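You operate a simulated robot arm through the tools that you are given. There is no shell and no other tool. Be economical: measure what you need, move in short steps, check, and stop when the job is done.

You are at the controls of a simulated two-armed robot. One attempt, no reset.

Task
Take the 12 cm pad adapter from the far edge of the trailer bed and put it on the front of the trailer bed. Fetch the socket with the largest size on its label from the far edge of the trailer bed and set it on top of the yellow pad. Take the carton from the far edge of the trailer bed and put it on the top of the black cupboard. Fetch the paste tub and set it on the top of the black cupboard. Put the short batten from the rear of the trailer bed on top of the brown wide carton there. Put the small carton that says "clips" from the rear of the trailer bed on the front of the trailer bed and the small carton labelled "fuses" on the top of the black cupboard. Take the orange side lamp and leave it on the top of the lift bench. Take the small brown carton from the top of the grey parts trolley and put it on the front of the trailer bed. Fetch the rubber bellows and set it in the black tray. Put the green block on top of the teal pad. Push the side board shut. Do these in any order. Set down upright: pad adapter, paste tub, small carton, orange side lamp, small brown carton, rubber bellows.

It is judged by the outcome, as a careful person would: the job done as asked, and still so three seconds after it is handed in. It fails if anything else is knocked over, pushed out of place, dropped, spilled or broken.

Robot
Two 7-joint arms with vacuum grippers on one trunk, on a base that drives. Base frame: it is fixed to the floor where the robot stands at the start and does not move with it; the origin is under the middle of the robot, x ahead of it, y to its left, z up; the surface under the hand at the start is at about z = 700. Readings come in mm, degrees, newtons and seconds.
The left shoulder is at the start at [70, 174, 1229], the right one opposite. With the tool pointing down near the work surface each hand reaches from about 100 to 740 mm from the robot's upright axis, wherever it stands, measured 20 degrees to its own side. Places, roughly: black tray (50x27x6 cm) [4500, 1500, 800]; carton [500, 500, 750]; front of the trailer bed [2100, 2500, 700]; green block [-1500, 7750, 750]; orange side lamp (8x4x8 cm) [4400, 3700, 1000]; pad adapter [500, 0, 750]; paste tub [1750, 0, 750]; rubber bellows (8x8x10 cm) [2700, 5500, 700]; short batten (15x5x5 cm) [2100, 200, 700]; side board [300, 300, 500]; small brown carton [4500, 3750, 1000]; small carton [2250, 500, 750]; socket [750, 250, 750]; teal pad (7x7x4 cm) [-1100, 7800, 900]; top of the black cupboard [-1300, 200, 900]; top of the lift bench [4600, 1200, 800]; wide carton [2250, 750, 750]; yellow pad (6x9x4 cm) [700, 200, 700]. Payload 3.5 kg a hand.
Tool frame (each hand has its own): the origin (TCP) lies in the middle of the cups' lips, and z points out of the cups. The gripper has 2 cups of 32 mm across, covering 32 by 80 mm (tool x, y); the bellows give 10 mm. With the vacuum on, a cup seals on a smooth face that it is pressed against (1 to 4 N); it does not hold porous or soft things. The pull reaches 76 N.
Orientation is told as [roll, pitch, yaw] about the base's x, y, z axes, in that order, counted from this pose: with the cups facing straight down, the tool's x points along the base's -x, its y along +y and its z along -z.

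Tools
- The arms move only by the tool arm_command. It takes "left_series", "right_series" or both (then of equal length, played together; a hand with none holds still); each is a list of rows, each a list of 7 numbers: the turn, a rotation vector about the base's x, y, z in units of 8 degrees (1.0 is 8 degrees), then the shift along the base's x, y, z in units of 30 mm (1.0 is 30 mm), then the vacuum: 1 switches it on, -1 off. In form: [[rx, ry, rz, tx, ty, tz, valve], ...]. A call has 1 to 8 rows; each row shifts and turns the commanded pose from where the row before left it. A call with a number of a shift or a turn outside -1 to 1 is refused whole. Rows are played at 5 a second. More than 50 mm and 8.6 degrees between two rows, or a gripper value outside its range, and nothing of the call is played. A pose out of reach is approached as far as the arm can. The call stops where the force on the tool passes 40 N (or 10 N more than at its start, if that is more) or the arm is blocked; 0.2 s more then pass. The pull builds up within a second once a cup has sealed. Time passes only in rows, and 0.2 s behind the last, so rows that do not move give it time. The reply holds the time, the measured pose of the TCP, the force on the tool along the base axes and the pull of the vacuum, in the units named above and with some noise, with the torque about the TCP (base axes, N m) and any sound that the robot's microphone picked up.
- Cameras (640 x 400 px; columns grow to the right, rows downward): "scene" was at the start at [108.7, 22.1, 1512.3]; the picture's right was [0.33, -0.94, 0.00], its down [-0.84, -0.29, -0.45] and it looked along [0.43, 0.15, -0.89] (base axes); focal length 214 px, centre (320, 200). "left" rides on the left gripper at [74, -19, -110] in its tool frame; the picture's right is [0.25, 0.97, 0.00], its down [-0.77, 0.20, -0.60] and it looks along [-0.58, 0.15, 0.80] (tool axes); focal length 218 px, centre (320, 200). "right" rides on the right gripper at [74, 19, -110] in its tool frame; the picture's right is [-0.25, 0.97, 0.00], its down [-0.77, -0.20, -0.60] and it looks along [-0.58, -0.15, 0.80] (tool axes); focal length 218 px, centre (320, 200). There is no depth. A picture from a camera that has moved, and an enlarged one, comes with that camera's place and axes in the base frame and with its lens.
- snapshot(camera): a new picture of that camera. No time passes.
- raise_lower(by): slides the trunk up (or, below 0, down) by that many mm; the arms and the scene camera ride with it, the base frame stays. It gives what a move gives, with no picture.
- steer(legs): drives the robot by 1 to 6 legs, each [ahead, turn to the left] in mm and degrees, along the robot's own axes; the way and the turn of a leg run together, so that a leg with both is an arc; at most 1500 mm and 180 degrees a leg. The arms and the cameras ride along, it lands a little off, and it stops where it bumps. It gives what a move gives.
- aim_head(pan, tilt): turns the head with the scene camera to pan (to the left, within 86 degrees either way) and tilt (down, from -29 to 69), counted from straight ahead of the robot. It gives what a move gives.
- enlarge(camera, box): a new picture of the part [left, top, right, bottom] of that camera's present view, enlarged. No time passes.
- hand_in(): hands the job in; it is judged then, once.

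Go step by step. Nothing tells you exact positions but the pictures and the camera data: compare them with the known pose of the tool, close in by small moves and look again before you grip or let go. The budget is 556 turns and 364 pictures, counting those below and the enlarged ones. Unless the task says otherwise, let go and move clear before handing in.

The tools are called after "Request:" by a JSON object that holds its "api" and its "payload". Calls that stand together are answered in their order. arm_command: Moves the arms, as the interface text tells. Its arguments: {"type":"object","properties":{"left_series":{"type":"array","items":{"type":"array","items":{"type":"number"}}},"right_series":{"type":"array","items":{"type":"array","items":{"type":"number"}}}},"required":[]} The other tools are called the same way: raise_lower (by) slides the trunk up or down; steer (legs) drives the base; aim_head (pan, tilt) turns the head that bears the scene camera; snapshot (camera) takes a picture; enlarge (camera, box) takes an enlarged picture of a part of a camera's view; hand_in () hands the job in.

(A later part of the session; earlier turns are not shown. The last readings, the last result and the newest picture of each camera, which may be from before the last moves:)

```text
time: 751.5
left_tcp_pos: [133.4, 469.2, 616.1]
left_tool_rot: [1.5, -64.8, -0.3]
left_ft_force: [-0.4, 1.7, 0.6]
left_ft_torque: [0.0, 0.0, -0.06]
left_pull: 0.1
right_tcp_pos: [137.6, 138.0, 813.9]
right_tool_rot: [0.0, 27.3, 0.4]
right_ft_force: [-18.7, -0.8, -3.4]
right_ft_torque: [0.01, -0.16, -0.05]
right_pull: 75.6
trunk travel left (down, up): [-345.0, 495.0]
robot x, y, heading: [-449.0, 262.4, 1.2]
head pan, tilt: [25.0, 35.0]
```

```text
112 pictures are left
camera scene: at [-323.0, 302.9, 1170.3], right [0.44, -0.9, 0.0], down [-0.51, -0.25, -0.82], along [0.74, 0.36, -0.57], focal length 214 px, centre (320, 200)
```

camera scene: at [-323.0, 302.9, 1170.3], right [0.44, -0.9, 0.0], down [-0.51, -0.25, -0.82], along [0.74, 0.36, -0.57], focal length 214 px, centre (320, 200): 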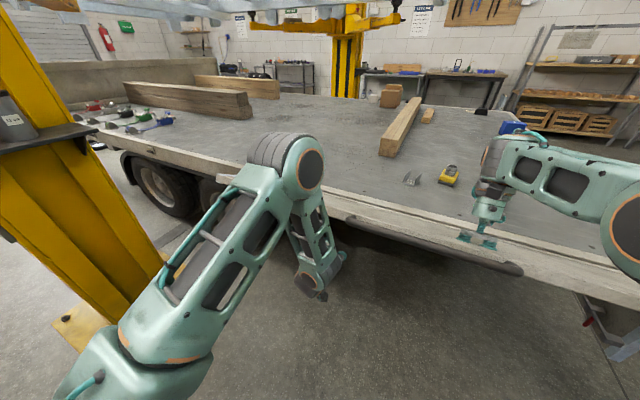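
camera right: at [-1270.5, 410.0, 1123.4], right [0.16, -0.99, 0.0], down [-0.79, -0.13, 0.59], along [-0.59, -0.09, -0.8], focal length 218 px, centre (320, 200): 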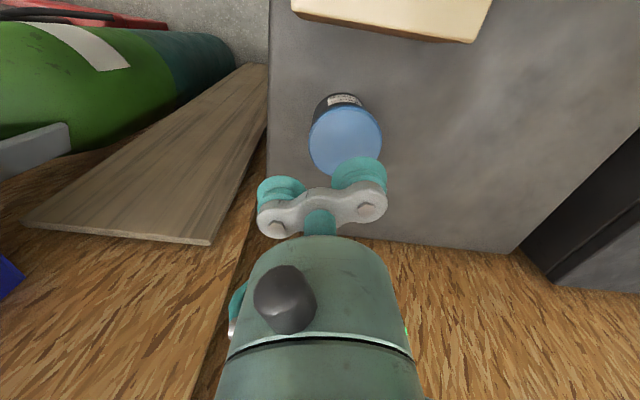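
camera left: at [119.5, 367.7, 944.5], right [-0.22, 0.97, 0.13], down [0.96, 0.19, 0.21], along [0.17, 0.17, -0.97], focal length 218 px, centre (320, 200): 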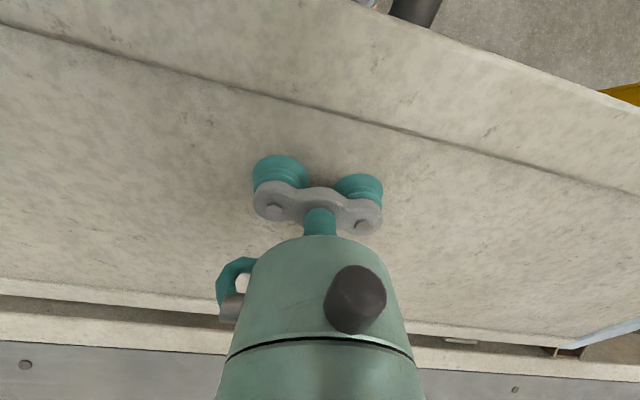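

Request:
{"api": "arm_command", "payload": {"left_series": [[0, -1, 0, 0.4, 0, 0.85, -1], [0, -1, 0, 0.3, 0, 0.85, -1], [0, -1, 0, 0.2, 0, 0.6, -1]]}}

Request:
{"api": "snapshot", "payload": {"camera": "left"}}

Request:
{"api": "aim_head", "payload": {"pan": 40, "tilt": 45}}

Request:
{"api": "snapshot", "payload": {"camera": "scene"}}

```text
time: 752.3
left_tcp_pos: [161.1, 469.3, 687.2]
left_tool_rot: [8.0, -88.8, -6.7]
left_ft_force: [0.1, 0.0, 0.5]
left_ft_torque: [0.02, -0.01, 0.01]
left_pull: 0.0
right_tcp_pos: [137.5, 138.2, 813.4]
right_tool_rot: [-0.1, 27.2, 0.4]
right_ft_force: [-19.4, 1.2, -3.6]
right_ft_torque: [-0.16, -0.17, 0.04]
right_pull: 75.4
trunk travel left (down, up): [-345.0, 495.0]
robot x, y, heading: [-447.4, 263.7, 1.3]
head pan, tilt: [25.0, 35.0]
```

```text
111 pictures are left
camera left: at [49.0, 449.1, 615.6], right [-0.03, 0.97, -0.25], down [-0.59, 0.19, 0.78], along [0.81, 0.17, 0.57], focal length 218 px, centre (320, 200)
```

left: 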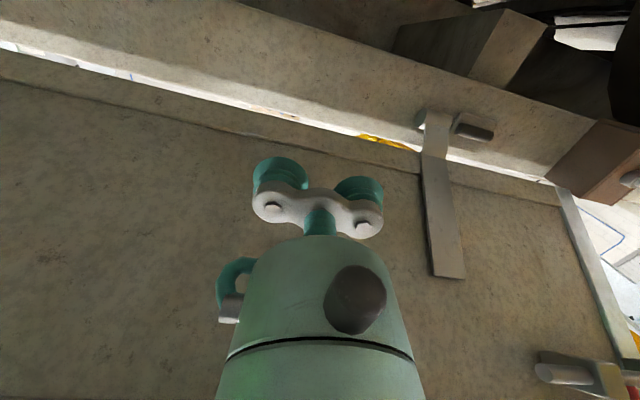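

```text
time: 753.1
left_tcp_pos: [160.6, 470.7, 686.1]
left_tool_rot: [6.5, -88.7, -5.2]
left_ft_force: [0.0, 0.5, -0.1]
left_ft_torque: [0.0, 0.02, 0.0]
left_pull: 0.0
right_tcp_pos: [138.3, 136.8, 814.2]
right_tool_rot: [-0.1, 27.2, 0.5]
right_ft_force: [-19.2, -0.9, -3.4]
right_ft_torque: [0.04, -0.23, 0.06]
right_pull: 75.7
trunk travel left (down, up): [-345.0, 495.0]
robot x, y, heading: [-446.8, 258.5, 1.5]
head pan, tilt: [40.0, 45.0]
```

```text
110 pictures are left
camera scene: at [-340.8, 317.5, 1155.4], right [0.66, -0.75, 0.0], down [-0.53, -0.47, -0.71], along [0.53, 0.47, -0.71], focal length 214 px, centre (320, 200)
```

scene: 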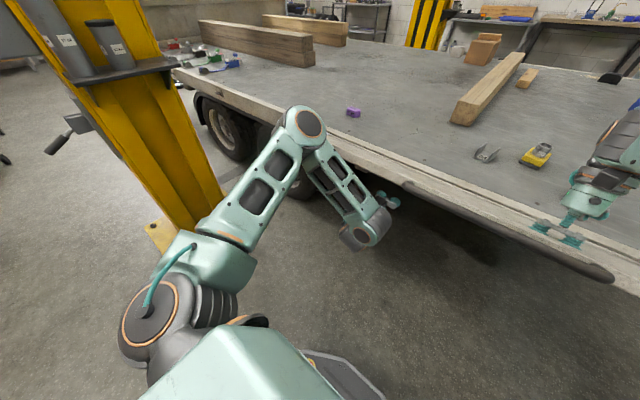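

Request:
{"api": "arm_command", "payload": {"left_series": [[0, 0, 0, 0, 0, 0.9, -1], [0, 0, 0, 0, 0, 0.7, -1], [0, 0, 0, 0, 0, 0.3, -1], [0, 0, 0, 0, 0, 0.2, -1]]}}

```text
time: 754.1
left_tcp_pos: [158.8, 471.4, 748.5]
left_tool_rot: [4.7, -88.6, -3.4]
left_ft_force: [-0.4, 0.4, 0.7]
left_ft_torque: [0.0, 0.0, 0.02]
left_pull: 0.1
right_tcp_pos: [137.0, 137.4, 813.2]
right_tool_rot: [-0.1, 27.3, 0.4]
right_ft_force: [-19.6, -1.3, -3.3]
right_ft_torque: [0.03, -0.21, 0.0]
right_pull: 75.6
trunk travel left (down, up): [-345.0, 495.0]
robot x, y, heading: [-451.2, 261.5, 1.2]
head pan, tilt: [40.0, 45.0]
```

Request:
{"api": "arm_command", "payload": {"left_series": [[0, 0, 0, 0, 0, 0.15, -1], [0, 0, 0, 0, 0, 0.15, -1], [0, 0, 0, 0, 0, 0.15, -1], [0, 0, 0, 0, 0, 0, -1]]}}

```text
time: 755.1
left_tcp_pos: [159.3, 471.3, 763.1]
left_tool_rot: [5.8, -88.5, -4.6]
left_ft_force: [-0.5, 0.1, -0.7]
left_ft_torque: [0.01, 0.0, -0.02]
left_pull: 0.1
right_tcp_pos: [137.5, 138.6, 813.6]
right_tool_rot: [-0.1, 27.3, 0.4]
right_ft_force: [-19.7, -0.4, -3.9]
right_ft_torque: [-0.02, -0.19, -0.04]
right_pull: 75.9
trunk travel left (down, up): [-345.0, 495.0]
robot x, y, heading: [-450.8, 263.8, 1.5]
head pan, tilt: [40.0, 45.0]
```

Request:
{"api": "enlarge", "payload": {"camera": "left", "box": [160, 60, 480, 280]}}

Request:
{"api": "arm_command", "payload": {"left_series": [[0, 0, 0, 0, 0, 0.15, -1], [0, 0, 0, 0, 0, 0.15, -1], [0, 0, 0, 0, 0, 0.15, -1], [0, 0, 0, 0, 0, 0, -1]]}}

```text
1.82 times, centred on (320, 170) of left
camera zoom: at [47.4, 449.1, 691.5], right [-0.03, 0.97, -0.25], down [-0.59, 0.19, 0.79], along [0.81, 0.17, 0.57], focal length 397 px, centre (320, 254)
```

zoom: 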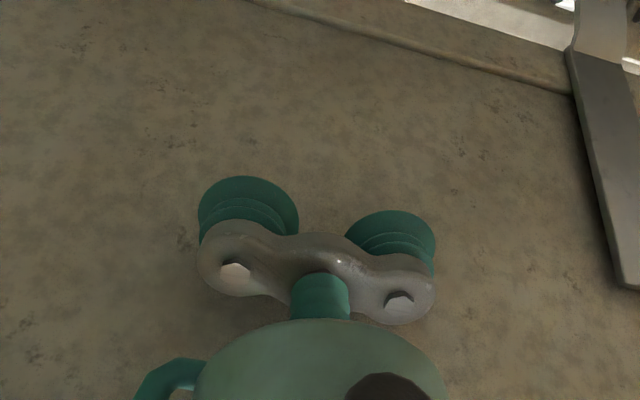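

```text
time: 755.9
left_tcp_pos: [158.7, 469.7, 767.9]
left_tool_rot: [7.7, -87.8, -6.5]
left_ft_force: [-4.8, 0.5, -6.3]
left_ft_torque: [0.04, -0.61, -0.15]
left_pull: 0.0
right_tcp_pos: [139.6, 138.2, 815.1]
right_tool_rot: [0.0, 27.1, 0.4]
right_ft_force: [-5.6, 0.3, -2.6]
right_ft_torque: [-0.15, -0.05, -0.1]
right_pull: 75.9
trunk travel left (down, up): [-345.0, 495.0]
robot x, y, heading: [-448.5, 263.5, 1.4]
head pan, tilt: [40.0, 45.0]
stopped in row 3 (left hand): the force on the tool passed its limit at 45 N (the readings are from after the stop); the commanded pose is now the measured one
```

Request:
{"api": "arm_command", "payload": {"right_series": [[0, 0, 0, 0, 0, 0, -1], [0, 0, 0, 0, 0, 0, -1], [0, -0.3, 0, 0.05, 0, 0.3, -1], [0, -0.6, 0, 0, 0, 0.6, -1], [0, -0.7, 0, -0.2, 0, 1, -1], [0, -0.7, 0, -0.5, 0, 1, -1], [0, -0.7, 0, -0.8, 0, 1, -1]]}}

Request:
{"api": "aim_head", "payload": {"pan": 0, "tilt": 35}}

Request:
{"api": "snapshot", "payload": {"camera": "scene"}}

```text
time: 757.5
left_tcp_pos: [159.9, 470.7, 769.0]
left_tool_rot: [7.1, -87.9, -6.1]
left_ft_force: [-13.7, 1.2, -8.3]
left_ft_torque: [0.07, -1.08, -0.29]
left_pull: 0.1
right_tcp_pos: [95.9, 137.4, 931.5]
right_tool_rot: [-0.1, 3.0, 0.4]
right_ft_force: [0.6, 0.3, -0.1]
right_ft_torque: [0.0, 0.0, -0.03]
right_pull: 0.1
trunk travel left (down, up): [-345.0, 495.0]
robot x, y, heading: [-446.2, 262.5, 1.5]
head pan, tilt: [40.0, 45.0]
```

```text
time: 758.6
left_tcp_pos: [159.0, 470.3, 767.7]
left_tool_rot: [7.7, -87.7, -6.4]
left_ft_force: [-10.3, 2.0, -9.5]
left_ft_torque: [0.13, -1.01, -0.2]
left_pull: 0.0
right_tcp_pos: [96.1, 138.2, 932.6]
right_tool_rot: [-0.2, 3.0, 0.4]
right_ft_force: [-0.7, -0.8, -0.2]
right_ft_torque: [0.05, -0.02, 0.0]
right_pull: 0.1
trunk travel left (down, up): [-345.0, 495.0]
robot x, y, heading: [-447.9, 261.1, 1.2]
head pan, tilt: [0.0, 35.0]
```

```text
108 pictures are left
camera scene: at [-311.9, 266.5, 1170.0], right [0.02, -1.0, 0.0], down [-0.57, -0.01, -0.82], along [0.82, 0.02, -0.57], focal length 214 px, centre (320, 200)
```

scene: 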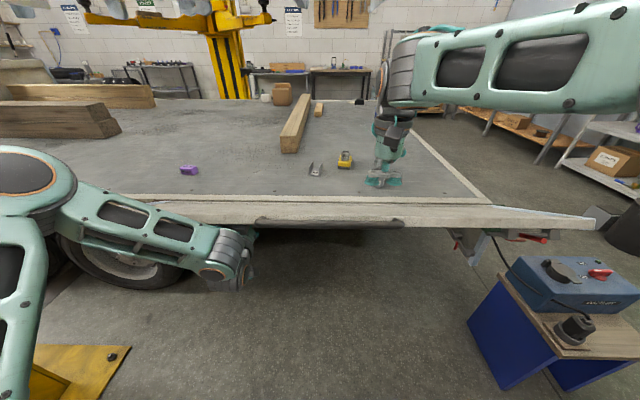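

Request:
{"api": "arm_command", "payload": {"right_series": [[0, 0, 0, -1, -0.5, 0, -1], [0, 0, 0, -1, -0.5, 0, -1], [0, 0, 0, -1, -0.5, 0, -1], [0, 0, 0, -1, -0.5, 0, -1], [0, 0, 0, -0.6, -0.3, 0, -1]]}}

Request:
{"api": "arm_command", "payload": {"left_series": [[0, 0, 0, 0.3, 0, 0.4, -1], [0, 0, 0, 0.3, 0, 0.4, -1], [0, 0, 0, 0, 0, 0, -1]]}}

```text
time: 759.8
left_tcp_pos: [159.7, 470.9, 768.3]
left_tool_rot: [7.9, -87.8, -6.9]
left_ft_force: [-7.7, 0.5, -12.8]
left_ft_torque: [0.22, -0.94, -0.08]
left_pull: 0.1
right_tcp_pos: [-40.0, 69.8, 931.3]
right_tool_rot: [-0.3, 3.0, 0.4]
right_ft_force: [0.1, 0.4, -0.4]
right_ft_torque: [-0.01, 0.0, 0.03]
right_pull: 0.1
trunk travel left (down, up): [-345.0, 495.0]
robot x, y, heading: [-449.1, 261.1, 1.2]
head pan, tilt: [0.0, 35.0]
```

```text
time: 760.6
left_tcp_pos: [178.7, 471.5, 791.8]
left_tool_rot: [6.7, -87.7, -5.6]
left_ft_force: [-5.6, 0.2, -18.1]
left_ft_torque: [0.07, -0.14, 0.01]
left_pull: 0.1
right_tcp_pos: [-39.6, 69.6, 931.9]
right_tool_rot: [-0.3, 3.0, 0.5]
right_ft_force: [0.1, -0.2, 0.5]
right_ft_torque: [-0.01, 0.02, 0.0]
right_pull: 0.1
trunk travel left (down, up): [-345.0, 495.0]
robot x, y, heading: [-446.4, 261.3, 1.1]
head pan, tilt: [0.0, 35.0]
```

Request:
{"api": "arm_command", "payload": {"left_series": [[0, 0, 0, 0.4, 0, 0.4, -1], [0, 0, 0, 0.4, 0, 0.4, -1], [0, 0, 0, 0.4, 0, 0.35, -1], [0, 0, 0, 0, 0, 0, -1]]}}

Request:
{"api": "snapshot", "payload": {"camera": "scene"}}

```text
time: 761.6
left_tcp_pos: [215.1, 471.2, 826.5]
left_tool_rot: [7.5, -87.9, -6.2]
left_ft_force: [-6.2, -0.4, -11.0]
left_ft_torque: [-0.06, -0.17, -0.02]
left_pull: 0.1
right_tcp_pos: [-40.1, 69.9, 932.0]
right_tool_rot: [-0.2, 3.0, 0.4]
right_ft_force: [0.7, -0.7, 0.2]
right_ft_torque: [-0.02, 0.0, 0.06]
right_pull: 0.0
trunk travel left (down, up): [-345.0, 495.0]
robot x, y, heading: [-449.1, 264.8, 1.3]
head pan, tilt: [0.0, 35.0]
```

```text
107 pictures are left
camera scene: at [-311.1, 266.3, 1169.9], right [0.02, -1.0, 0.0], down [-0.57, -0.01, -0.82], along [0.82, 0.02, -0.57], focal length 214 px, centre (320, 200)
```

scene: 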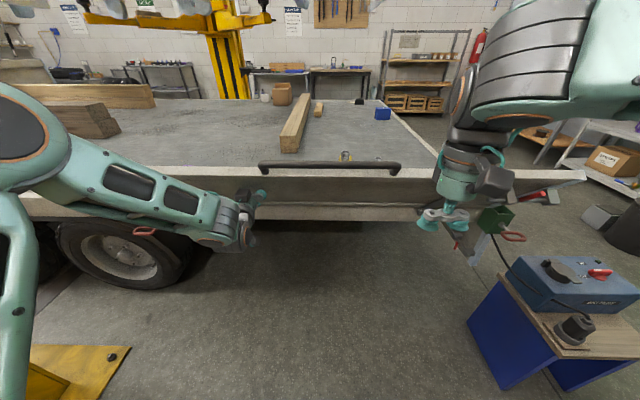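

Request:
{"api": "arm_command", "payload": {"left_series": [[0, 0, 0, 0.6, 0, 0.2, -1], [0, 0, 0, 0.6, 0, 0.2, -1], [0, 0, 0, 0.6, 0, 0.1, -1], [0, 0, 0, 0, 0, 0, -1]]}}

Request:
{"api": "snapshot", "payload": {"camera": "scene"}}

```text
time: 762.6
left_tcp_pos: [266.8, 471.2, 844.3]
left_tool_rot: [8.1, -87.8, -6.8]
left_ft_force: [-6.8, 1.9, -1.2]
left_ft_torque: [-0.1, -0.16, 0.0]
left_pull: 0.0
right_tcp_pos: [-42.0, 68.6, 933.9]
right_tool_rot: [-0.1, 2.9, 0.4]
right_ft_force: [0.5, -0.4, 0.1]
right_ft_torque: [-0.02, 0.01, 0.03]
right_pull: 0.1
trunk travel left (down, up): [-345.0, 495.0]
robot x, y, heading: [-446.0, 259.8, 1.1]
head pan, tilt: [0.0, 35.0]
```

```text
106 pictures are left
camera scene: at [-312.5, 266.1, 1170.2], right [0.02, -1.0, 0.0], down [-0.57, -0.01, -0.82], along [0.82, 0.02, -0.57], focal length 214 px, centre (320, 200)
```

scene: 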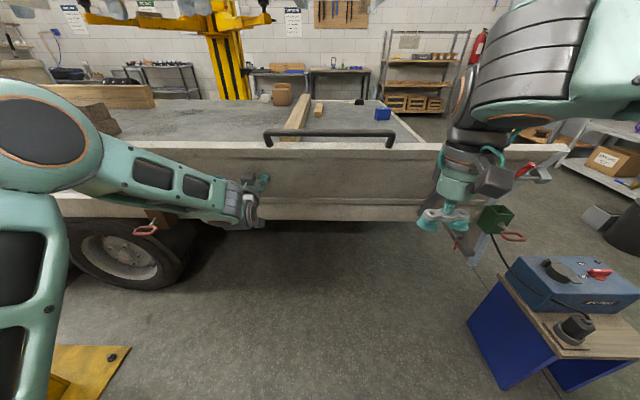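

Request:
{"api": "arm_command", "payload": {"left_series": [[0, 0, 0, 0.6, 0, 0.05, -1], [0, 0, 0, 0.6, 0, 0, -1], [0, 0, 0, 0.5, 0, 0, -1], [0, 0, 0, 0, 0, 0, -1]]}}

```text
time: 763.6
left_tcp_pos: [319.1, 471.5, 844.6]
left_tool_rot: [8.5, -87.9, -7.4]
left_ft_force: [-2.3, 0.4, -0.1]
left_ft_torque: [-0.02, -0.02, -0.02]
left_pull: 0.0
right_tcp_pos: [-42.0, 69.3, 932.8]
right_tool_rot: [-0.1, 3.0, 0.3]
right_ft_force: [0.9, 0.1, -0.6]
right_ft_torque: [-0.03, 0.03, -0.02]
right_pull: 0.0
trunk travel left (down, up): [-345.0, 495.0]
robot x, y, heading: [-448.8, 261.5, 1.1]
head pan, tilt: [0.0, 35.0]
```

Request:
{"api": "arm_command", "payload": {"left_series": [[0, 0, 0, 0.2, 0, 0, 1], [0, 0, 0, 0.2, 0, 0, 1], [0, 0, 0, 0.2, 0, 0, 1], [0, 0, 0, 0.1, 0, 0, 1], [0, 0, 0, 0, 0, 0, 1]]}}

Request:
{"api": "snapshot", "payload": {"camera": "scene"}}

```text
time: 764.8
left_tcp_pos: [337.9, 471.2, 846.4]
left_tool_rot: [8.8, -88.0, -7.6]
left_ft_force: [-3.1, 4.0, 5.0]
left_ft_torque: [0.2, 0.36, -0.17]
left_pull: 75.7
right_tcp_pos: [-41.3, 68.5, 933.8]
right_tool_rot: [-0.1, 2.8, 0.3]
right_ft_force: [-0.6, 0.1, -0.8]
right_ft_torque: [-0.01, -0.01, 0.02]
right_pull: 0.0
trunk travel left (down, up): [-345.0, 495.0]
robot x, y, heading: [-451.8, 262.3, 1.2]
head pan, tilt: [0.0, 35.0]
```

```text
105 pictures are left
camera scene: at [-312.9, 266.1, 1170.2], right [0.02, -1.0, 0.0], down [-0.57, -0.01, -0.82], along [0.82, 0.02, -0.57], focal length 214 px, centre (320, 200)
```

scene: 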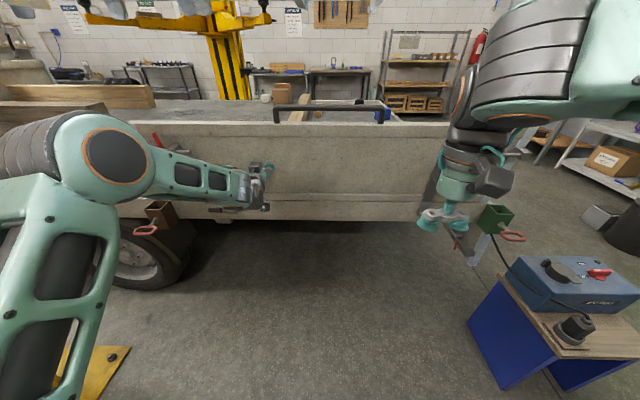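

Request:
{"api": "arm_command", "payload": {"left_series": [[0, 0, 0, 0.15, 0, 0, 1], [0, 0, 0, 0.15, 0, 0, 1], [0, 0, 0, 0.15, 0, 0, 1], [0, 0, 0, 0.1, 0, 0, 1], [0, 0, 0, 0, 0, 0, 1]]}}

Request:
{"api": "enlarge", "payload": {"camera": "scene", "box": [110, 90, 290, 230]}}

```text
time: 766.0
left_tcp_pos: [355.8, 472.2, 847.6]
left_tool_rot: [9.4, -88.2, -8.1]
left_ft_force: [0.1, 4.0, 14.8]
left_ft_torque: [-0.09, 0.72, -0.09]
left_pull: 75.8
right_tcp_pos: [-42.6, 68.9, 933.4]
right_tool_rot: [-0.1, 2.9, 0.4]
right_ft_force: [-0.4, -0.6, 0.0]
right_ft_torque: [0.02, 0.01, 0.02]
right_pull: 0.1
trunk travel left (down, up): [-345.0, 495.0]
robot x, y, heading: [-447.7, 262.1, 1.1]
head pan, tilt: [0.0, 35.0]
```

```text
2.86 times, centred on (200, 160) of scene
camera zoom: at [-313.9, 265.7, 1170.4], right [0.02, -1.0, 0.0], down [-0.57, -0.01, -0.82], along [0.82, 0.02, -0.57], focal length 613 px, centre (663, 314)
```

zoom: 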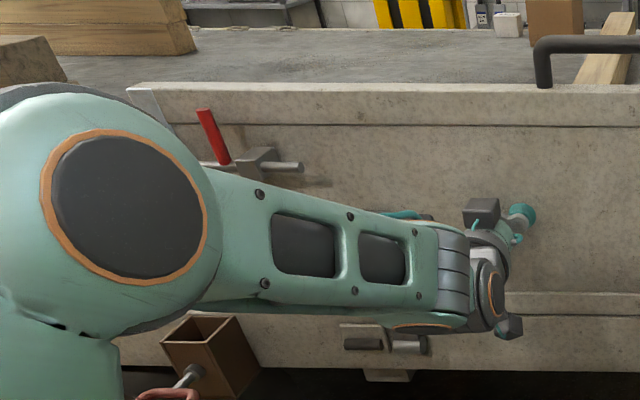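

Request:
{"api": "arm_command", "payload": {"left_series": [[0, 0, 0, 0.12, 0, 0, 1], [0, 0, 0, 0.12, 0, 0, 1], [0, 0, 0, 0.12, 0, 0, 1], [0, 0, 0, 0, 0, 0, 1]]}}

```text
time: 766.7
left_tcp_pos: [359.5, 470.8, 845.5]
left_tool_rot: [8.9, -87.9, -7.7]
left_ft_force: [-25.4, 1.9, 10.5]
left_ft_torque: [-0.3, 0.69, -0.29]
left_pull: 75.4
right_tcp_pos: [-46.0, 68.7, 934.5]
right_tool_rot: [-0.2, 2.6, 0.4]
right_ft_force: [-0.3, -0.4, -1.0]
right_ft_torque: [0.01, -0.03, 0.02]
right_pull: 0.0
trunk travel left (down, up): [-345.0, 495.0]
robot x, y, heading: [-451.2, 261.3, 1.5]
head pan, tilt: [0.0, 35.0]
stopped in row 3 (left hand): the force on the tool passed its limit at 43 N (the readings are from after the stop); the commanded pose is now the measured one
```

Request:
{"api": "arm_command", "payload": {"left_series": [[0, 0, 0, 0.15, 0, 0, 1], [0, 0, 0, 0.15, 0, 0, 1], [0, 0, 0, 0, 0, 0, 1]]}}

Request:
{"api": "aim_head", "payload": {"pan": 0, "tilt": 20}}

Request:
{"api": "snapshot", "payload": {"camera": "scene"}}

```text
time: 767.1
left_tcp_pos: [359.8, 471.2, 846.3]
left_tool_rot: [9.0, -87.9, -7.8]
left_ft_force: [-29.2, 2.3, 9.9]
left_ft_torque: [-0.18, 0.57, -0.26]
left_pull: 75.0
right_tcp_pos: [-46.4, 68.6, 934.8]
right_tool_rot: [-0.1, 2.7, 0.4]
right_ft_force: [-0.2, -0.1, 0.3]
right_ft_torque: [0.03, 0.01, -0.01]
right_pull: 0.0
trunk travel left (down, up): [-345.0, 495.0]
robot x, y, heading: [-450.5, 261.0, 1.6]
head pan, tilt: [0.0, 35.0]
stopped in row 1 (left hand): the force on the tool passed its limit at 45 N (the readings are from after the stop); the commanded pose is now the measured one
```

```text
time: 767.8
left_tcp_pos: [362.1, 471.0, 847.0]
left_tool_rot: [9.2, -87.8, -8.0]
left_ft_force: [-19.3, 3.3, 17.2]
left_ft_torque: [-0.13, 0.56, -0.2]
left_pull: 75.3
right_tcp_pos: [-45.6, 69.6, 934.3]
right_tool_rot: [-0.2, 2.7, 0.5]
right_ft_force: [0.5, -0.6, -0.8]
right_ft_torque: [0.01, -0.01, 0.02]
right_pull: 0.2
trunk travel left (down, up): [-345.0, 495.0]
robot x, y, heading: [-447.9, 262.6, 1.6]
head pan, tilt: [0.0, 20.0]
```

```text
103 pictures are left
camera scene: at [-313.1, 266.4, 1194.6], right [0.03, -1.0, 0.0], down [-0.34, -0.01, -0.94], along [0.94, 0.02, -0.34], focal length 214 px, centre (320, 200)
```

scene: 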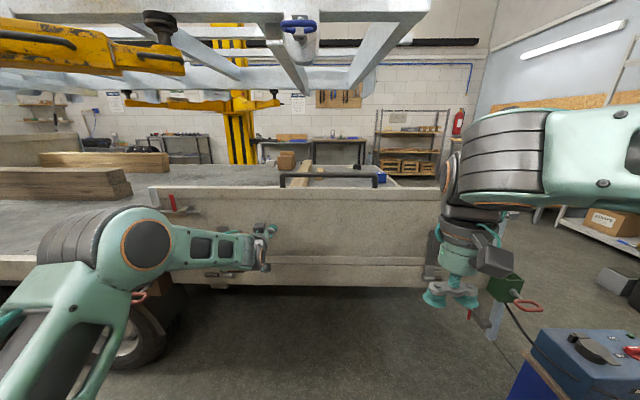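

Upright against its stop. I'll release the vacuum but keep the hand just in front to see whether it stays.

Request:
{"api": "arm_command", "payload": {"left_series": [[0, 0, 0, 0, 0, 0, -1], [0, 0, 0, 0, 0, 0, -1], [0, 0, 0, -0.3, 0, 0, -1], [0, 0, 0, -0.3, 0, 0, -1], [0, 0, 0, 0, 0, 0, -1], [0, 0, 0, 0, 0, 0, -1], [0, 0, 0, 0, 0, 0, -1]]}}

Request:
{"api": "snapshot", "payload": {"camera": "left"}}

```text
time: 769.4
left_tcp_pos: [347.0, 470.8, 840.5]
left_tool_rot: [7.7, -87.4, -6.5]
left_ft_force: [0.2, 0.1, 0.1]
left_ft_torque: [0.0, 0.0, 0.0]
left_pull: 0.1
right_tcp_pos: [-42.5, 68.7, 932.3]
right_tool_rot: [-0.1, 3.0, 0.4]
right_ft_force: [0.7, -0.5, 0.5]
right_ft_torque: [0.02, 0.01, 0.03]
right_pull: 0.0
trunk travel left (down, up): [-345.0, 495.0]
robot x, y, heading: [-450.3, 264.2, 1.4]
head pan, tilt: [0.0, 20.0]
```

```text
102 pictures are left
camera left: at [233.7, 449.8, 772.4], right [-0.03, 0.97, -0.25], down [-0.57, 0.18, 0.8], along [0.82, 0.17, 0.55], focal length 218 px, centre (320, 200)
```

left: 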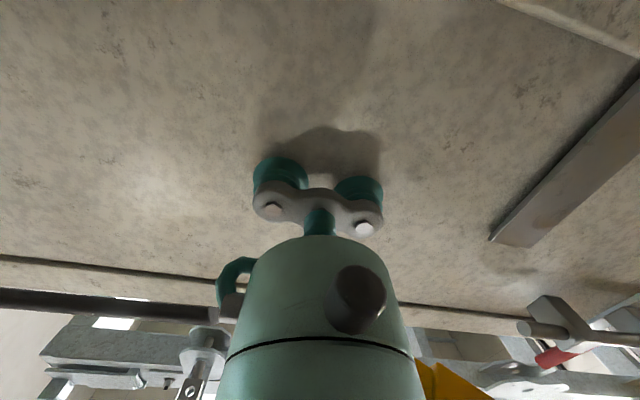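

Request:
{"api": "arm_command", "payload": {"left_series": [[0, 0, 0, -0.5, 0, 0, -1], [0, 0, 0, -0.5, 0, 0, -1], [0, 0, 0, 0, 0, 0, -1], [0, 0, 0, 0, 0, 0, -1], [0, 0, 0, 0, 0, 0, -1], [0, 0, 0, 0, 0, 0, -1], [0, 0, 0, 0, 0, 0, -1], [0, 0, 0, 0, 0, 0, -1]]}}

Request:
{"api": "snapshot", "payload": {"camera": "scene"}}

```text
time: 771.2
left_tcp_pos: [317.7, 470.4, 841.1]
left_tool_rot: [7.6, -87.5, -6.5]
left_ft_force: [-0.5, 0.0, 0.1]
left_ft_torque: [-0.01, -0.02, -0.04]
left_pull: 0.0
right_tcp_pos: [-42.0, 69.9, 932.0]
right_tool_rot: [0.0, 3.1, 0.4]
right_ft_force: [-0.5, -0.3, 0.4]
right_ft_torque: [-0.01, 0.01, 0.01]
right_pull: 0.1
trunk travel left (down, up): [-345.0, 495.0]
robot x, y, heading: [-449.9, 258.2, 1.7]
head pan, tilt: [0.0, 20.0]
```

```text
101 pictures are left
camera scene: at [-307.8, 266.5, 1193.8], right [0.03, -1.0, 0.0], down [-0.34, -0.01, -0.94], along [0.94, 0.02, -0.34], focal length 214 px, centre (320, 200)
```

scene: 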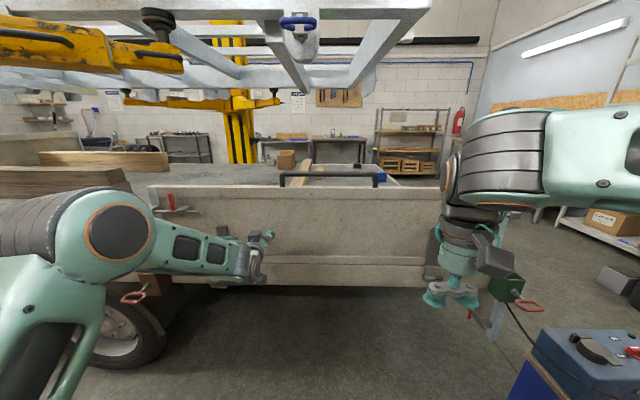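

The board stays shut by itself. Retracting the hands and restoring their poses.

Request:
{"api": "arm_command", "payload": {"left_series": [[0, 0, 0, -1, 0, 0, -1], [0, 0, 0, -1, 0, 0, -1], [0, 0, 0, -1, 0, 0, -1], [0, 1, 0, -1, 0, 0.2, -1], [0, 1, 0, -1, 0, 0.2, -1], [0, 1, 0, -0.6, 0, 0.2, -1], [0, 1, 0, -0.5, 0, 0.2, -1], [0, 1, 0, -0.3, 0, 0.2, -1]]}}

Request:
{"api": "arm_command", "payload": {"left_series": [[0, 1, 0, 0, 0, 0.2, -1], [0, 1, 0, 0, 0, 0.2, -1], [0, 1, 0, 0, 0, 0, -1], [0, 1, 0, 0, 0, 0, -1], [0, 1, 0, 0, 0, 0, -1], [0, 1, 0, 0, 0, 0, -1]]}}

Request:
{"api": "raise_lower", "payload": {"by": 300}}

Request:
{"api": "aim_head", "payload": {"pan": 0, "tilt": 40}}

Request:
{"api": "snapshot", "payload": {"camera": "scene"}}

```text
time: 773.0
left_tcp_pos: [125.5, 471.1, 870.6]
left_tool_rot: [1.6, -47.4, -0.4]
left_ft_force: [0.0, -0.8, 0.2]
left_ft_torque: [0.04, -0.01, 0.01]
left_pull: 0.1
right_tcp_pos: [-42.7, 69.6, 932.8]
right_tool_rot: [-0.1, 3.0, 0.4]
right_ft_force: [-0.2, 0.6, 0.6]
right_ft_torque: [0.0, 0.01, 0.02]
right_pull: 0.0
trunk travel left (down, up): [-345.0, 495.0]
robot x, y, heading: [-449.9, 259.9, 1.2]
head pan, tilt: [0.0, 20.0]
```

```text
time: 774.4
left_tcp_pos: [125.8, 471.2, 881.9]
left_tool_rot: [1.3, 0.6, -0.2]
left_ft_force: [0.4, 0.5, -0.1]
left_ft_torque: [-0.03, 0.0, -0.01]
left_pull: 0.0
right_tcp_pos: [-41.4, 70.2, 931.9]
right_tool_rot: [-0.1, 3.0, 0.5]
right_ft_force: [0.0, -0.3, 0.0]
right_ft_torque: [-0.03, 0.0, 0.04]
right_pull: 0.1
trunk travel left (down, up): [-345.0, 495.0]
robot x, y, heading: [-449.6, 264.9, 1.3]
head pan, tilt: [0.0, 20.0]
```

```text
time: 777.4
left_tcp_pos: [124.9, 471.7, 1182.7]
left_tool_rot: [1.1, 0.5, -0.2]
left_ft_force: [0.0, 0.6, 0.5]
left_ft_torque: [0.0, 0.0, -0.01]
left_pull: 0.1
right_tcp_pos: [-43.0, 70.2, 1232.3]
right_tool_rot: [-0.1, 3.1, 0.4]
right_ft_force: [-0.2, 0.1, 0.2]
right_ft_torque: [-0.02, 0.04, 0.02]
right_pull: 0.1
trunk travel left (down, up): [-645.0, 195.0]
robot x, y, heading: [-451.7, 262.1, 1.4]
head pan, tilt: [0.0, 20.0]
```

```text
time: 778.3
left_tcp_pos: [123.0, 471.2, 1183.0]
left_tool_rot: [1.2, 0.5, -0.2]
left_ft_force: [-0.1, -0.6, 0.0]
left_ft_torque: [0.02, -0.03, -0.01]
left_pull: 0.0
right_tcp_pos: [-40.8, 69.6, 1233.0]
right_tool_rot: [0.0, 3.0, 0.4]
right_ft_force: [0.0, 0.0, 0.4]
right_ft_torque: [0.02, 0.0, -0.02]
right_pull: 0.1
trunk travel left (down, up): [-645.0, 195.0]
robot x, y, heading: [-448.6, 262.5, 1.5]
head pan, tilt: [0.0, 40.0]
```

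```text
100 pictures are left
camera scene: at [-315.9, 266.3, 1462.5], right [0.03, -1.0, 0.0], down [-0.64, -0.02, -0.77], along [0.77, 0.02, -0.64], focal length 214 px, centre (320, 200)
```

scene: 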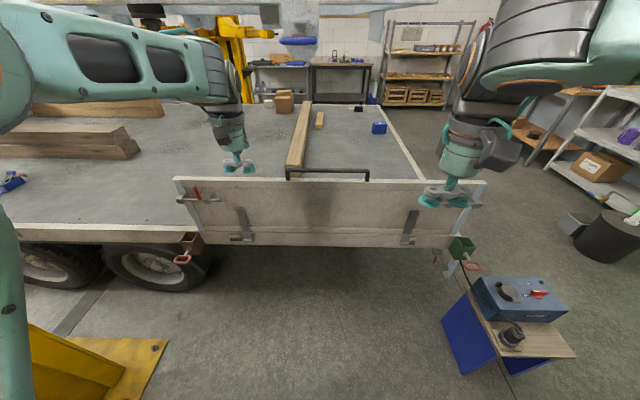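

Request:
{"api": "arm_command", "payload": {"left_series": [[0, 0, 0, -1, -0.5, 0, -1], [0, 0, 0, -1, -0.5, 0, -1], [0, 0, 0, -1, -0.5, 0, -1], [0, 0, 0, -1, -0.5, 0, -1], [0, 0, 0, -1, -0.5, 0, -1]]}}

Request:
{"api": "steer", "payload": {"legs": [[-150, 0], [0, 100]]}}

Request:
{"api": "aim_head", "payload": {"pan": 0, "tilt": 15}}

Request:
{"api": "snapshot", "payload": {"camera": "scene"}}

```text
time: 779.5
left_tcp_pos: [-26.4, 394.8, 1183.5]
left_tool_rot: [1.2, 0.3, -0.2]
left_ft_force: [0.0, -0.2, 0.6]
left_ft_torque: [0.01, 0.01, 0.0]
left_pull: 0.1
right_tcp_pos: [-42.8, 70.8, 1232.6]
right_tool_rot: [-0.2, 3.0, 0.4]
right_ft_force: [0.0, 0.7, 0.3]
right_ft_torque: [0.01, -0.04, 0.0]
right_pull: 0.0
trunk travel left (down, up): [-645.0, 195.0]
robot x, y, heading: [-447.4, 260.5, 1.5]
head pan, tilt: [0.0, 40.0]
```

```text
time: 780.8
left_tcp_pos: [-152.7, 394.2, 1185.7]
left_tool_rot: [1.2, 0.2, -0.5]
left_ft_force: [-1.5, -0.8, 0.5]
left_ft_torque: [-0.02, -0.02, 0.04]
left_pull: 0.0
right_tcp_pos: [-169.5, 68.4, 1235.8]
right_tool_rot: [-0.2, 2.6, 0.4]
right_ft_force: [-1.4, -0.3, -0.5]
right_ft_torque: [0.0, -0.05, -0.02]
right_pull: 0.0
trunk travel left (down, up): [-645.0, 195.0]
robot x, y, heading: [-572.6, 263.1, 1.1]
head pan, tilt: [0.0, 40.0]
stopped in leg 1: the robot was blocked; the commanded pose is now the measured one
```

```text
time: 781.7
left_tcp_pos: [-145.7, 393.5, 1182.9]
left_tool_rot: [1.2, 0.5, -0.4]
left_ft_force: [0.1, -0.1, -0.3]
left_ft_torque: [0.03, 0.02, 0.02]
left_pull: 0.2
right_tcp_pos: [-162.4, 66.9, 1232.7]
right_tool_rot: [-0.2, 3.0, 0.2]
right_ft_force: [-0.1, -0.4, -0.6]
right_ft_torque: [0.02, 0.02, 0.01]
right_pull: 0.1
trunk travel left (down, up): [-645.0, 195.0]
robot x, y, heading: [-571.3, 258.9, 1.3]
head pan, tilt: [0.0, 15.0]
```

```text
99 pictures are left
camera scene: at [-428.1, 264.7, 1501.8], right [0.02, -1.0, 0.0], down [-0.26, 0.0, -0.97], along [0.97, 0.02, -0.26], focal length 214 px, centre (320, 200)
```

scene: 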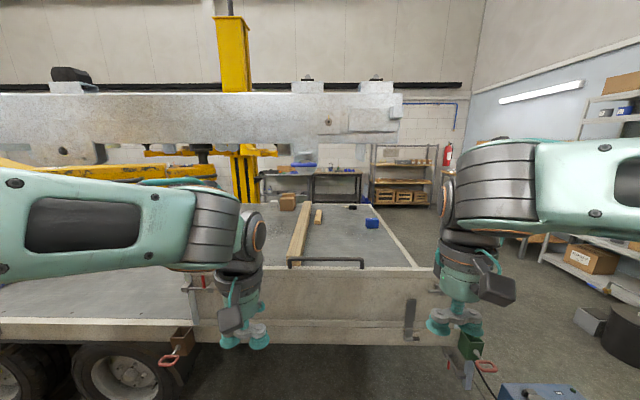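

Something was touched behind me, probably the leaning panel. Move forward and inspect.

Request:
{"api": "steer", "payload": {"legs": [[160, 0], [0, 110]]}}

Request:
{"api": "aim_head", "payload": {"pan": 60, "tilt": 35}}

Request:
{"api": "snapshot", "payload": {"camera": "scene"}}

```text
time: 787.8
left_tcp_pos: [-682.0, 616.5, 1183.7]
left_tool_rot: [1.1, 0.5, 109.8]
left_ft_force: [-1.2, -0.3, -0.3]
left_ft_torque: [-0.03, 0.01, -0.02]
left_pull: 0.0
right_tcp_pos: [-370.4, 713.5, 1232.5]
right_tool_rot: [-0.2, 2.9, 110.5]
right_ft_force: [-0.2, 0.3, -0.2]
right_ft_torque: [-0.02, 0.01, 0.0]
right_pull: 0.1
trunk travel left (down, up): [-645.0, 195.0]
robot x, y, heading: [-412.8, 266.7, 111.3]
head pan, tilt: [0.0, 15.0]
```

```text
time: 789.0
left_tcp_pos: [-681.7, 616.9, 1183.4]
left_tool_rot: [1.2, 0.5, 109.7]
left_ft_force: [-0.1, -0.2, -0.7]
left_ft_torque: [0.03, 0.03, 0.0]
left_pull: 0.1
right_tcp_pos: [-370.3, 713.0, 1232.1]
right_tool_rot: [-0.2, 3.0, 110.5]
right_ft_force: [0.4, 0.2, -0.1]
right_ft_torque: [0.02, -0.01, 0.01]
right_pull: 0.0
trunk travel left (down, up): [-645.0, 195.0]
robot x, y, heading: [-408.4, 263.9, 111.0]
head pan, tilt: [60.0, 35.0]
```

```text
98 pictures are left
camera scene: at [-517.7, 325.5, 1470.0], right [0.15, 0.99, 0.0], down [0.57, -0.09, -0.82], along [-0.81, 0.13, -0.57], focal length 214 px, centre (320, 200)
```

scene: 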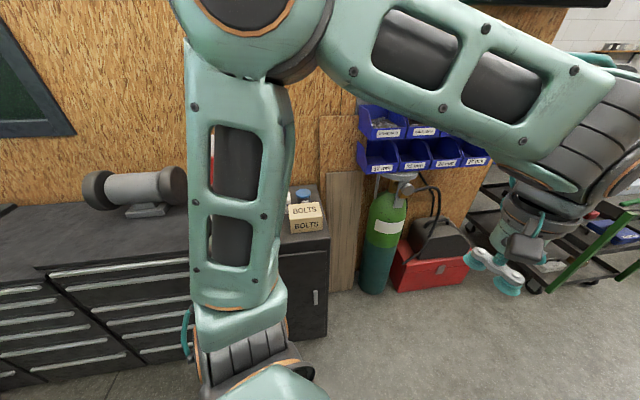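

Request:
{"api": "steer", "payload": {"legs": [[0, 65]]}}

Request:
{"api": "aim_head", "payload": {"pan": 0, "tilt": 35}}

Request:
{"api": "snapshot", "payload": {"camera": "scene"}}

```text
time: 792.3
left_tcp_pos: [-845.7, 170.1, 1182.9]
left_tool_rot: [1.1, 0.5, 174.6]
left_ft_force: [0.1, -0.2, 0.5]
left_ft_torque: [-0.02, 0.04, -0.02]
left_pull: 0.1
right_tcp_pos: [-801.0, 491.9, 1232.7]
right_tool_rot: [-0.2, 2.9, 175.3]
right_ft_force: [-1.4, 0.1, 0.2]
right_ft_torque: [0.0, 0.0, 0.01]
right_pull: 0.0
trunk travel left (down, up): [-645.0, 195.0]
robot x, y, heading: [-412.2, 264.5, 176.2]
head pan, tilt: [60.0, 35.0]
```

```text
time: 793.6
left_tcp_pos: [-845.1, 169.3, 1183.0]
left_tool_rot: [1.3, 0.5, 174.7]
left_ft_force: [-0.3, 0.1, -0.9]
left_ft_torque: [-0.04, -0.01, 0.02]
left_pull: 0.2
right_tcp_pos: [-801.0, 492.0, 1232.1]
right_tool_rot: [-0.2, 2.9, 175.3]
right_ft_force: [-0.3, -0.5, 0.5]
right_ft_torque: [-0.01, 0.03, -0.04]
right_pull: 0.0
trunk travel left (down, up): [-645.0, 195.0]
robot x, y, heading: [-412.4, 261.1, 176.1]
head pan, tilt: [0.0, 35.0]
```

```text
97 pictures are left
camera scene: at [-550.4, 274.5, 1470.0], right [0.07, 1.0, 0.0], down [0.57, -0.04, -0.82], along [-0.82, 0.06, -0.57], focal length 214 px, centre (320, 200)
```

scene: 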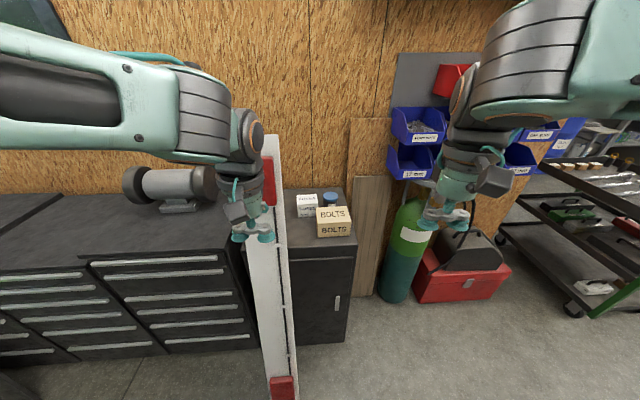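

Request:
{"api": "enlarge", "payload": {"camera": "scene", "box": [240, 330, 330, 400]}}

Request:
{"api": "aim_head", "payload": {"pan": 10, "tilt": 50}}

Request:
{"api": "snapshot", "payload": {"camera": "scene"}}

```text
5.71 times, centred on (285, 365) of scene
camera zoom: at [-550.4, 274.5, 1470.0], right [0.07, 1.0, 0.0], down [0.57, -0.04, -0.82], along [-0.82, 0.06, -0.57], focal length 1226 px, centre (520, -743)
```

zoom: 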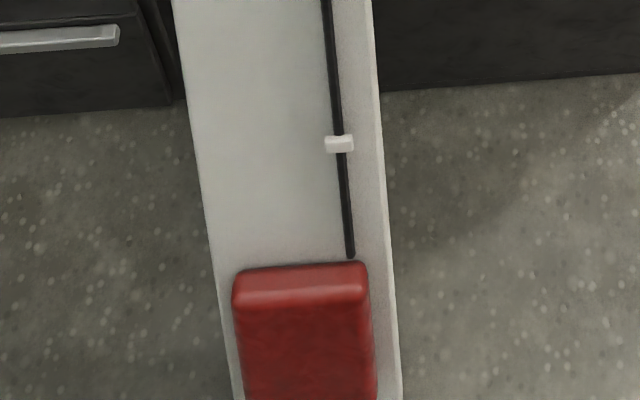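

```text
time: 794.4
left_tcp_pos: [-844.9, 168.8, 1182.3]
left_tool_rot: [1.3, 0.5, 174.7]
left_ft_force: [-0.5, -0.5, 0.5]
left_ft_torque: [-0.01, 0.01, 0.0]
left_pull: 0.0
right_tcp_pos: [-800.9, 491.6, 1232.4]
right_tool_rot: [-0.2, 2.9, 175.3]
right_ft_force: [-0.4, 0.6, 1.1]
right_ft_torque: [0.0, -0.02, 0.0]
right_pull: 0.0
trunk travel left (down, up): [-645.0, 195.0]
robot x, y, heading: [-412.1, 262.6, 176.2]
head pan, tilt: [10.0, 50.0]
```

```text
95 pictures are left
camera scene: at [-539.1, 260.7, 1448.3], right [-0.11, 0.99, 0.0], down [0.76, 0.08, -0.64], along [-0.64, -0.07, -0.77], focal length 214 px, centre (320, 200)
```

scene: 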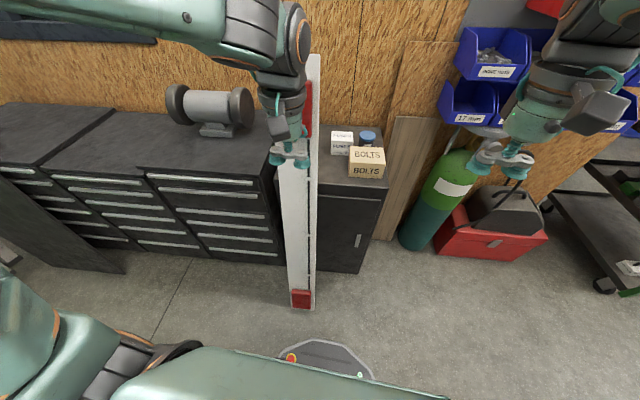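

The panel stands where it was. Heading north toward the green block through the corridor at x≈−840.

Request:
{"api": "steer", "payload": {"legs": [[0, -48], [680, 0], [0, -38]]}}

Request:
{"api": "aim_head", "payload": {"pan": 0, "tilt": 20}}

Request:
{"api": "snapshot", "payload": {"camera": "scene"}}

```text
time: 802.0
left_tcp_pos: [-960.8, 1219.9, 1183.5]
left_tool_rot: [1.2, 0.5, 89.0]
left_ft_force: [0.7, 0.0, 0.3]
left_ft_torque: [0.01, -0.02, 0.01]
left_pull: 0.0
right_tcp_pos: [-634.9, 1201.1, 1233.2]
right_tool_rot: [-0.2, 2.9, 89.8]
right_ft_force: [-0.7, -0.2, 0.3]
right_ft_torque: [0.02, -0.01, 0.01]
right_pull: 0.1
trunk travel left (down, up): [-645.0, 195.0]
robot x, y, heading: [-833.4, 794.4, 90.6]
head pan, tilt: [10.0, 50.0]
```

```text
time: 803.0
left_tcp_pos: [-960.7, 1220.0, 1183.1]
left_tool_rot: [1.2, 0.5, 89.2]
left_ft_force: [0.7, -0.4, 0.6]
left_ft_torque: [0.02, 0.03, 0.0]
left_pull: 0.1
right_tcp_pos: [-635.4, 1201.1, 1233.3]
right_tool_rot: [-0.2, 2.9, 89.7]
right_ft_force: [-0.1, -0.7, 0.4]
right_ft_torque: [-0.01, -0.01, 0.01]
right_pull: 0.0
trunk travel left (down, up): [-645.0, 195.0]
robot x, y, heading: [-834.1, 790.6, 90.8]
head pan, tilt: [0.0, 20.0]
```

```text
94 pictures are left
camera scene: at [-834.5, 938.4, 1493.8], right [1.0, 0.01, 0.0], down [0.0, -0.34, -0.94], along [-0.01, 0.94, -0.34], focal length 214 px, centre (320, 200)
```

scene: 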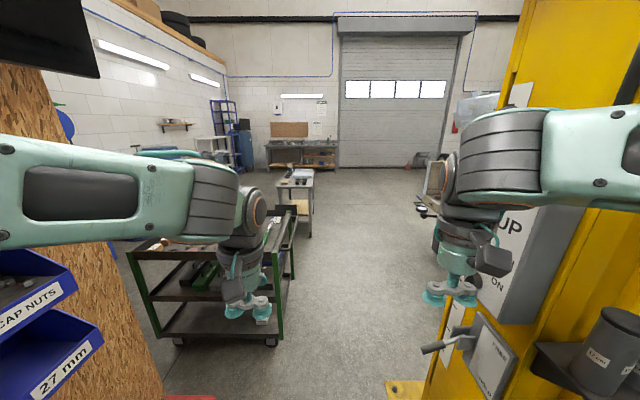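

Request:
{"api": "arm_command", "payload": {"right_series": [[0, 0, 0, -1, 0, 0, -1], [0, 0, 0, -1, 0, 0, -1], [0, 0, 0, -1, 0, 0, -1]]}}

Request:
{"api": "steer", "payload": {"legs": [[0, -4.5], [720, 0], [0, -12], [500, 0], [0, 16]]}}

Request:
{"api": "snapshot", "payload": {"camera": "scene"}}

```text
time: 803.8
left_tcp_pos: [-961.5, 1219.7, 1183.1]
left_tool_rot: [1.2, 0.5, 89.1]
left_ft_force: [-0.6, 0.0, 0.6]
left_ft_torque: [-0.02, -0.04, 0.0]
left_pull: 0.0
right_tcp_pos: [-726.0, 1201.2, 1233.5]
right_tool_rot: [-0.2, 2.8, 89.8]
right_ft_force: [0.9, 0.8, 0.0]
right_ft_torque: [-0.04, 0.02, 0.01]
right_pull: 0.1
trunk travel left (down, up): [-645.0, 195.0]
robot x, y, heading: [-830.8, 793.7, 90.9]
head pan, tilt: [0.0, 20.0]
```

```text
time: 812.4
left_tcp_pos: [-774.0, 2423.8, 1183.1]
left_tool_rot: [1.1, 0.6, 88.7]
left_ft_force: [0.5, 0.0, -0.2]
left_ft_torque: [-0.02, -0.02, 0.01]
left_pull: 0.0
right_tcp_pos: [-538.4, 2401.1, 1233.1]
right_tool_rot: [-0.1, 2.9, 89.4]
right_ft_force: [-0.8, -0.1, -0.5]
right_ft_torque: [0.0, 0.01, 0.01]
right_pull: 0.1
trunk travel left (down, up): [-645.0, 195.0]
robot x, y, heading: [-648.9, 1997.3, 90.5]
head pan, tilt: [0.0, 20.0]
```

```text
93 pictures are left
camera scene: at [-649.4, 2140.4, 1493.9], right [1.0, 0.0, 0.0], down [0.0, -0.34, -0.94], along [0.0, 0.94, -0.34], focal length 214 px, centre (320, 200)
```

scene: 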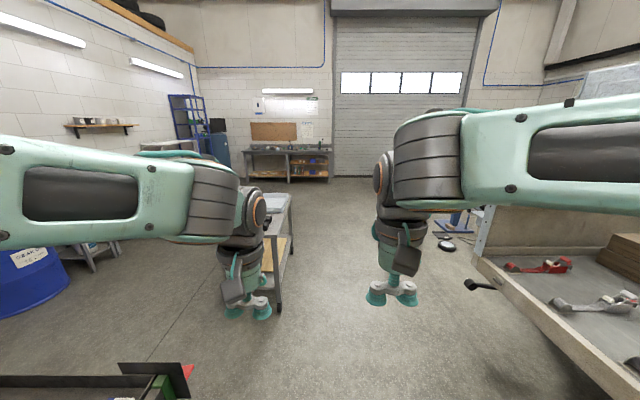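

Request:
{"api": "steer", "payload": {"legs": [[0, -1], [1500, 0], [1500, 0], [1300, 0]]}}

Request:
{"api": "aim_head", "payload": {"pan": 15, "tilt": 25}}

Request:
{"api": "snapshot", "payload": {"camera": "scene"}}

```text
time: 833.3
left_tcp_pos: [-676.1, 6711.2, 1181.8]
left_tool_rot: [1.2, 0.5, 87.3]
left_ft_force: [0.8, -0.7, 0.6]
left_ft_torque: [0.02, 0.02, 0.02]
left_pull: 0.1
right_tcp_pos: [-441.6, 6685.7, 1233.8]
right_tool_rot: [-0.1, 2.9, 88.1]
right_ft_force: [0.0, 0.6, 0.1]
right_ft_torque: [0.01, 0.01, -0.02]
right_pull: 0.0
trunk travel left (down, up): [-645.0, 195.0]
robot x, y, heading: [-562.2, 6282.1, 88.6]
head pan, tilt: [0.0, 20.0]
```

```text
time: 834.1
left_tcp_pos: [-677.6, 6711.6, 1182.6]
left_tool_rot: [1.2, 0.5, 87.2]
left_ft_force: [0.3, -0.2, 0.2]
left_ft_torque: [-0.03, 0.0, 0.02]
left_pull: 0.0
right_tcp_pos: [-442.0, 6684.4, 1232.7]
right_tool_rot: [-0.2, 3.0, 87.9]
right_ft_force: [0.7, 0.2, 0.4]
right_ft_torque: [0.0, -0.01, -0.01]
right_pull: 0.1
trunk travel left (down, up): [-645.0, 195.0]
robot x, y, heading: [-562.4, 6279.0, 89.2]
head pan, tilt: [15.0, 25.0]
```

```text
92 pictures are left
camera scene: at [-583.8, 6423.4, 1485.8], right [0.97, 0.24, 0.0], down [0.1, -0.41, -0.91], along [-0.21, 0.88, -0.42], focal length 214 px, centre (320, 200)
```

scene: 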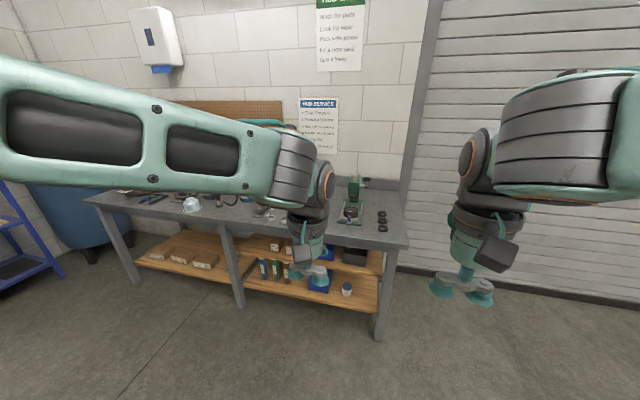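

Request:
{"api": "arm_command", "payload": {"left_series": [[0, 0, 0, -1, -0.3, 0, -1], [0, 0, 0, -1, -0.3, 0, -1], [0, 0, 0, -1, -0.3, 0, -1], [0, 0, 0, -1, -0.3, 0, -1], [0, 0, 0, -1, -0.3, 0, -1], [0, 0, 0, -1, -0.3, 0, -1]]}}

Request:
{"api": "aim_head", "payload": {"pan": 25, "tilt": 30}}

Request:
{"api": "snapshot", "payload": {"camera": "scene"}}

```text
time: 835.5
left_tcp_pos: [-858.3, 6658.9, 1183.0]
left_tool_rot: [1.2, 0.6, 87.2]
left_ft_force: [-0.1, -0.4, 0.1]
left_ft_torque: [-0.01, 0.0, 0.01]
left_pull: 0.1
right_tcp_pos: [-442.9, 6684.2, 1233.7]
right_tool_rot: [-0.2, 2.9, 88.0]
right_ft_force: [-0.3, -0.6, -0.6]
right_ft_torque: [-0.02, 0.01, 0.0]
right_pull: 0.1
trunk travel left (down, up): [-645.0, 195.0]
robot x, y, heading: [-562.6, 6282.0, 88.9]
head pan, tilt: [15.0, 25.0]
```

```text
time: 836.2
left_tcp_pos: [-856.2, 6658.3, 1181.8]
left_tool_rot: [1.3, 0.5, 87.2]
left_ft_force: [0.0, 1.1, -0.4]
left_ft_torque: [-0.01, -0.02, -0.04]
left_pull: 0.0
right_tcp_pos: [-440.5, 6685.6, 1234.2]
right_tool_rot: [-0.1, 2.8, 87.9]
right_ft_force: [0.2, 0.3, 0.4]
right_ft_torque: [-0.01, -0.01, -0.01]
right_pull: 0.0
trunk travel left (down, up): [-645.0, 195.0]
robot x, y, heading: [-562.3, 6282.7, 89.0]
head pan, tilt: [25.0, 30.0]
```

```text
91 pictures are left
camera scene: at [-598.3, 6416.7, 1477.8], right [0.92, 0.4, 0.0], down [0.2, -0.46, -0.87], along [-0.35, 0.79, -0.5], focal length 214 px, centre (320, 200)
```

scene: 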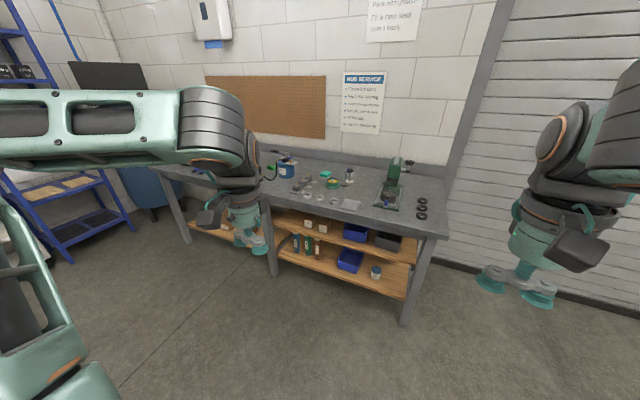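

Request:
{"api": "enlarge", "payload": {"camera": "scene", "box": [240, 140, 440, 240]}}

```text
3.20 times, centred on (340, 190) of scene
camera zoom: at [-598.3, 6416.7, 1477.8], right [0.92, 0.4, 0.0], down [0.2, -0.46, -0.87], along [-0.35, 0.79, -0.5], focal length 686 px, centre (256, 232)
```

zoom: 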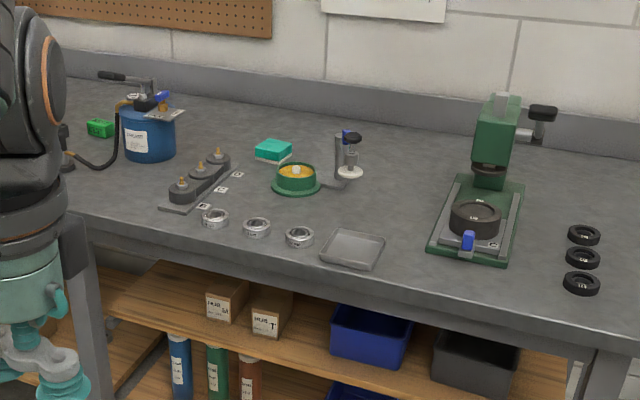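

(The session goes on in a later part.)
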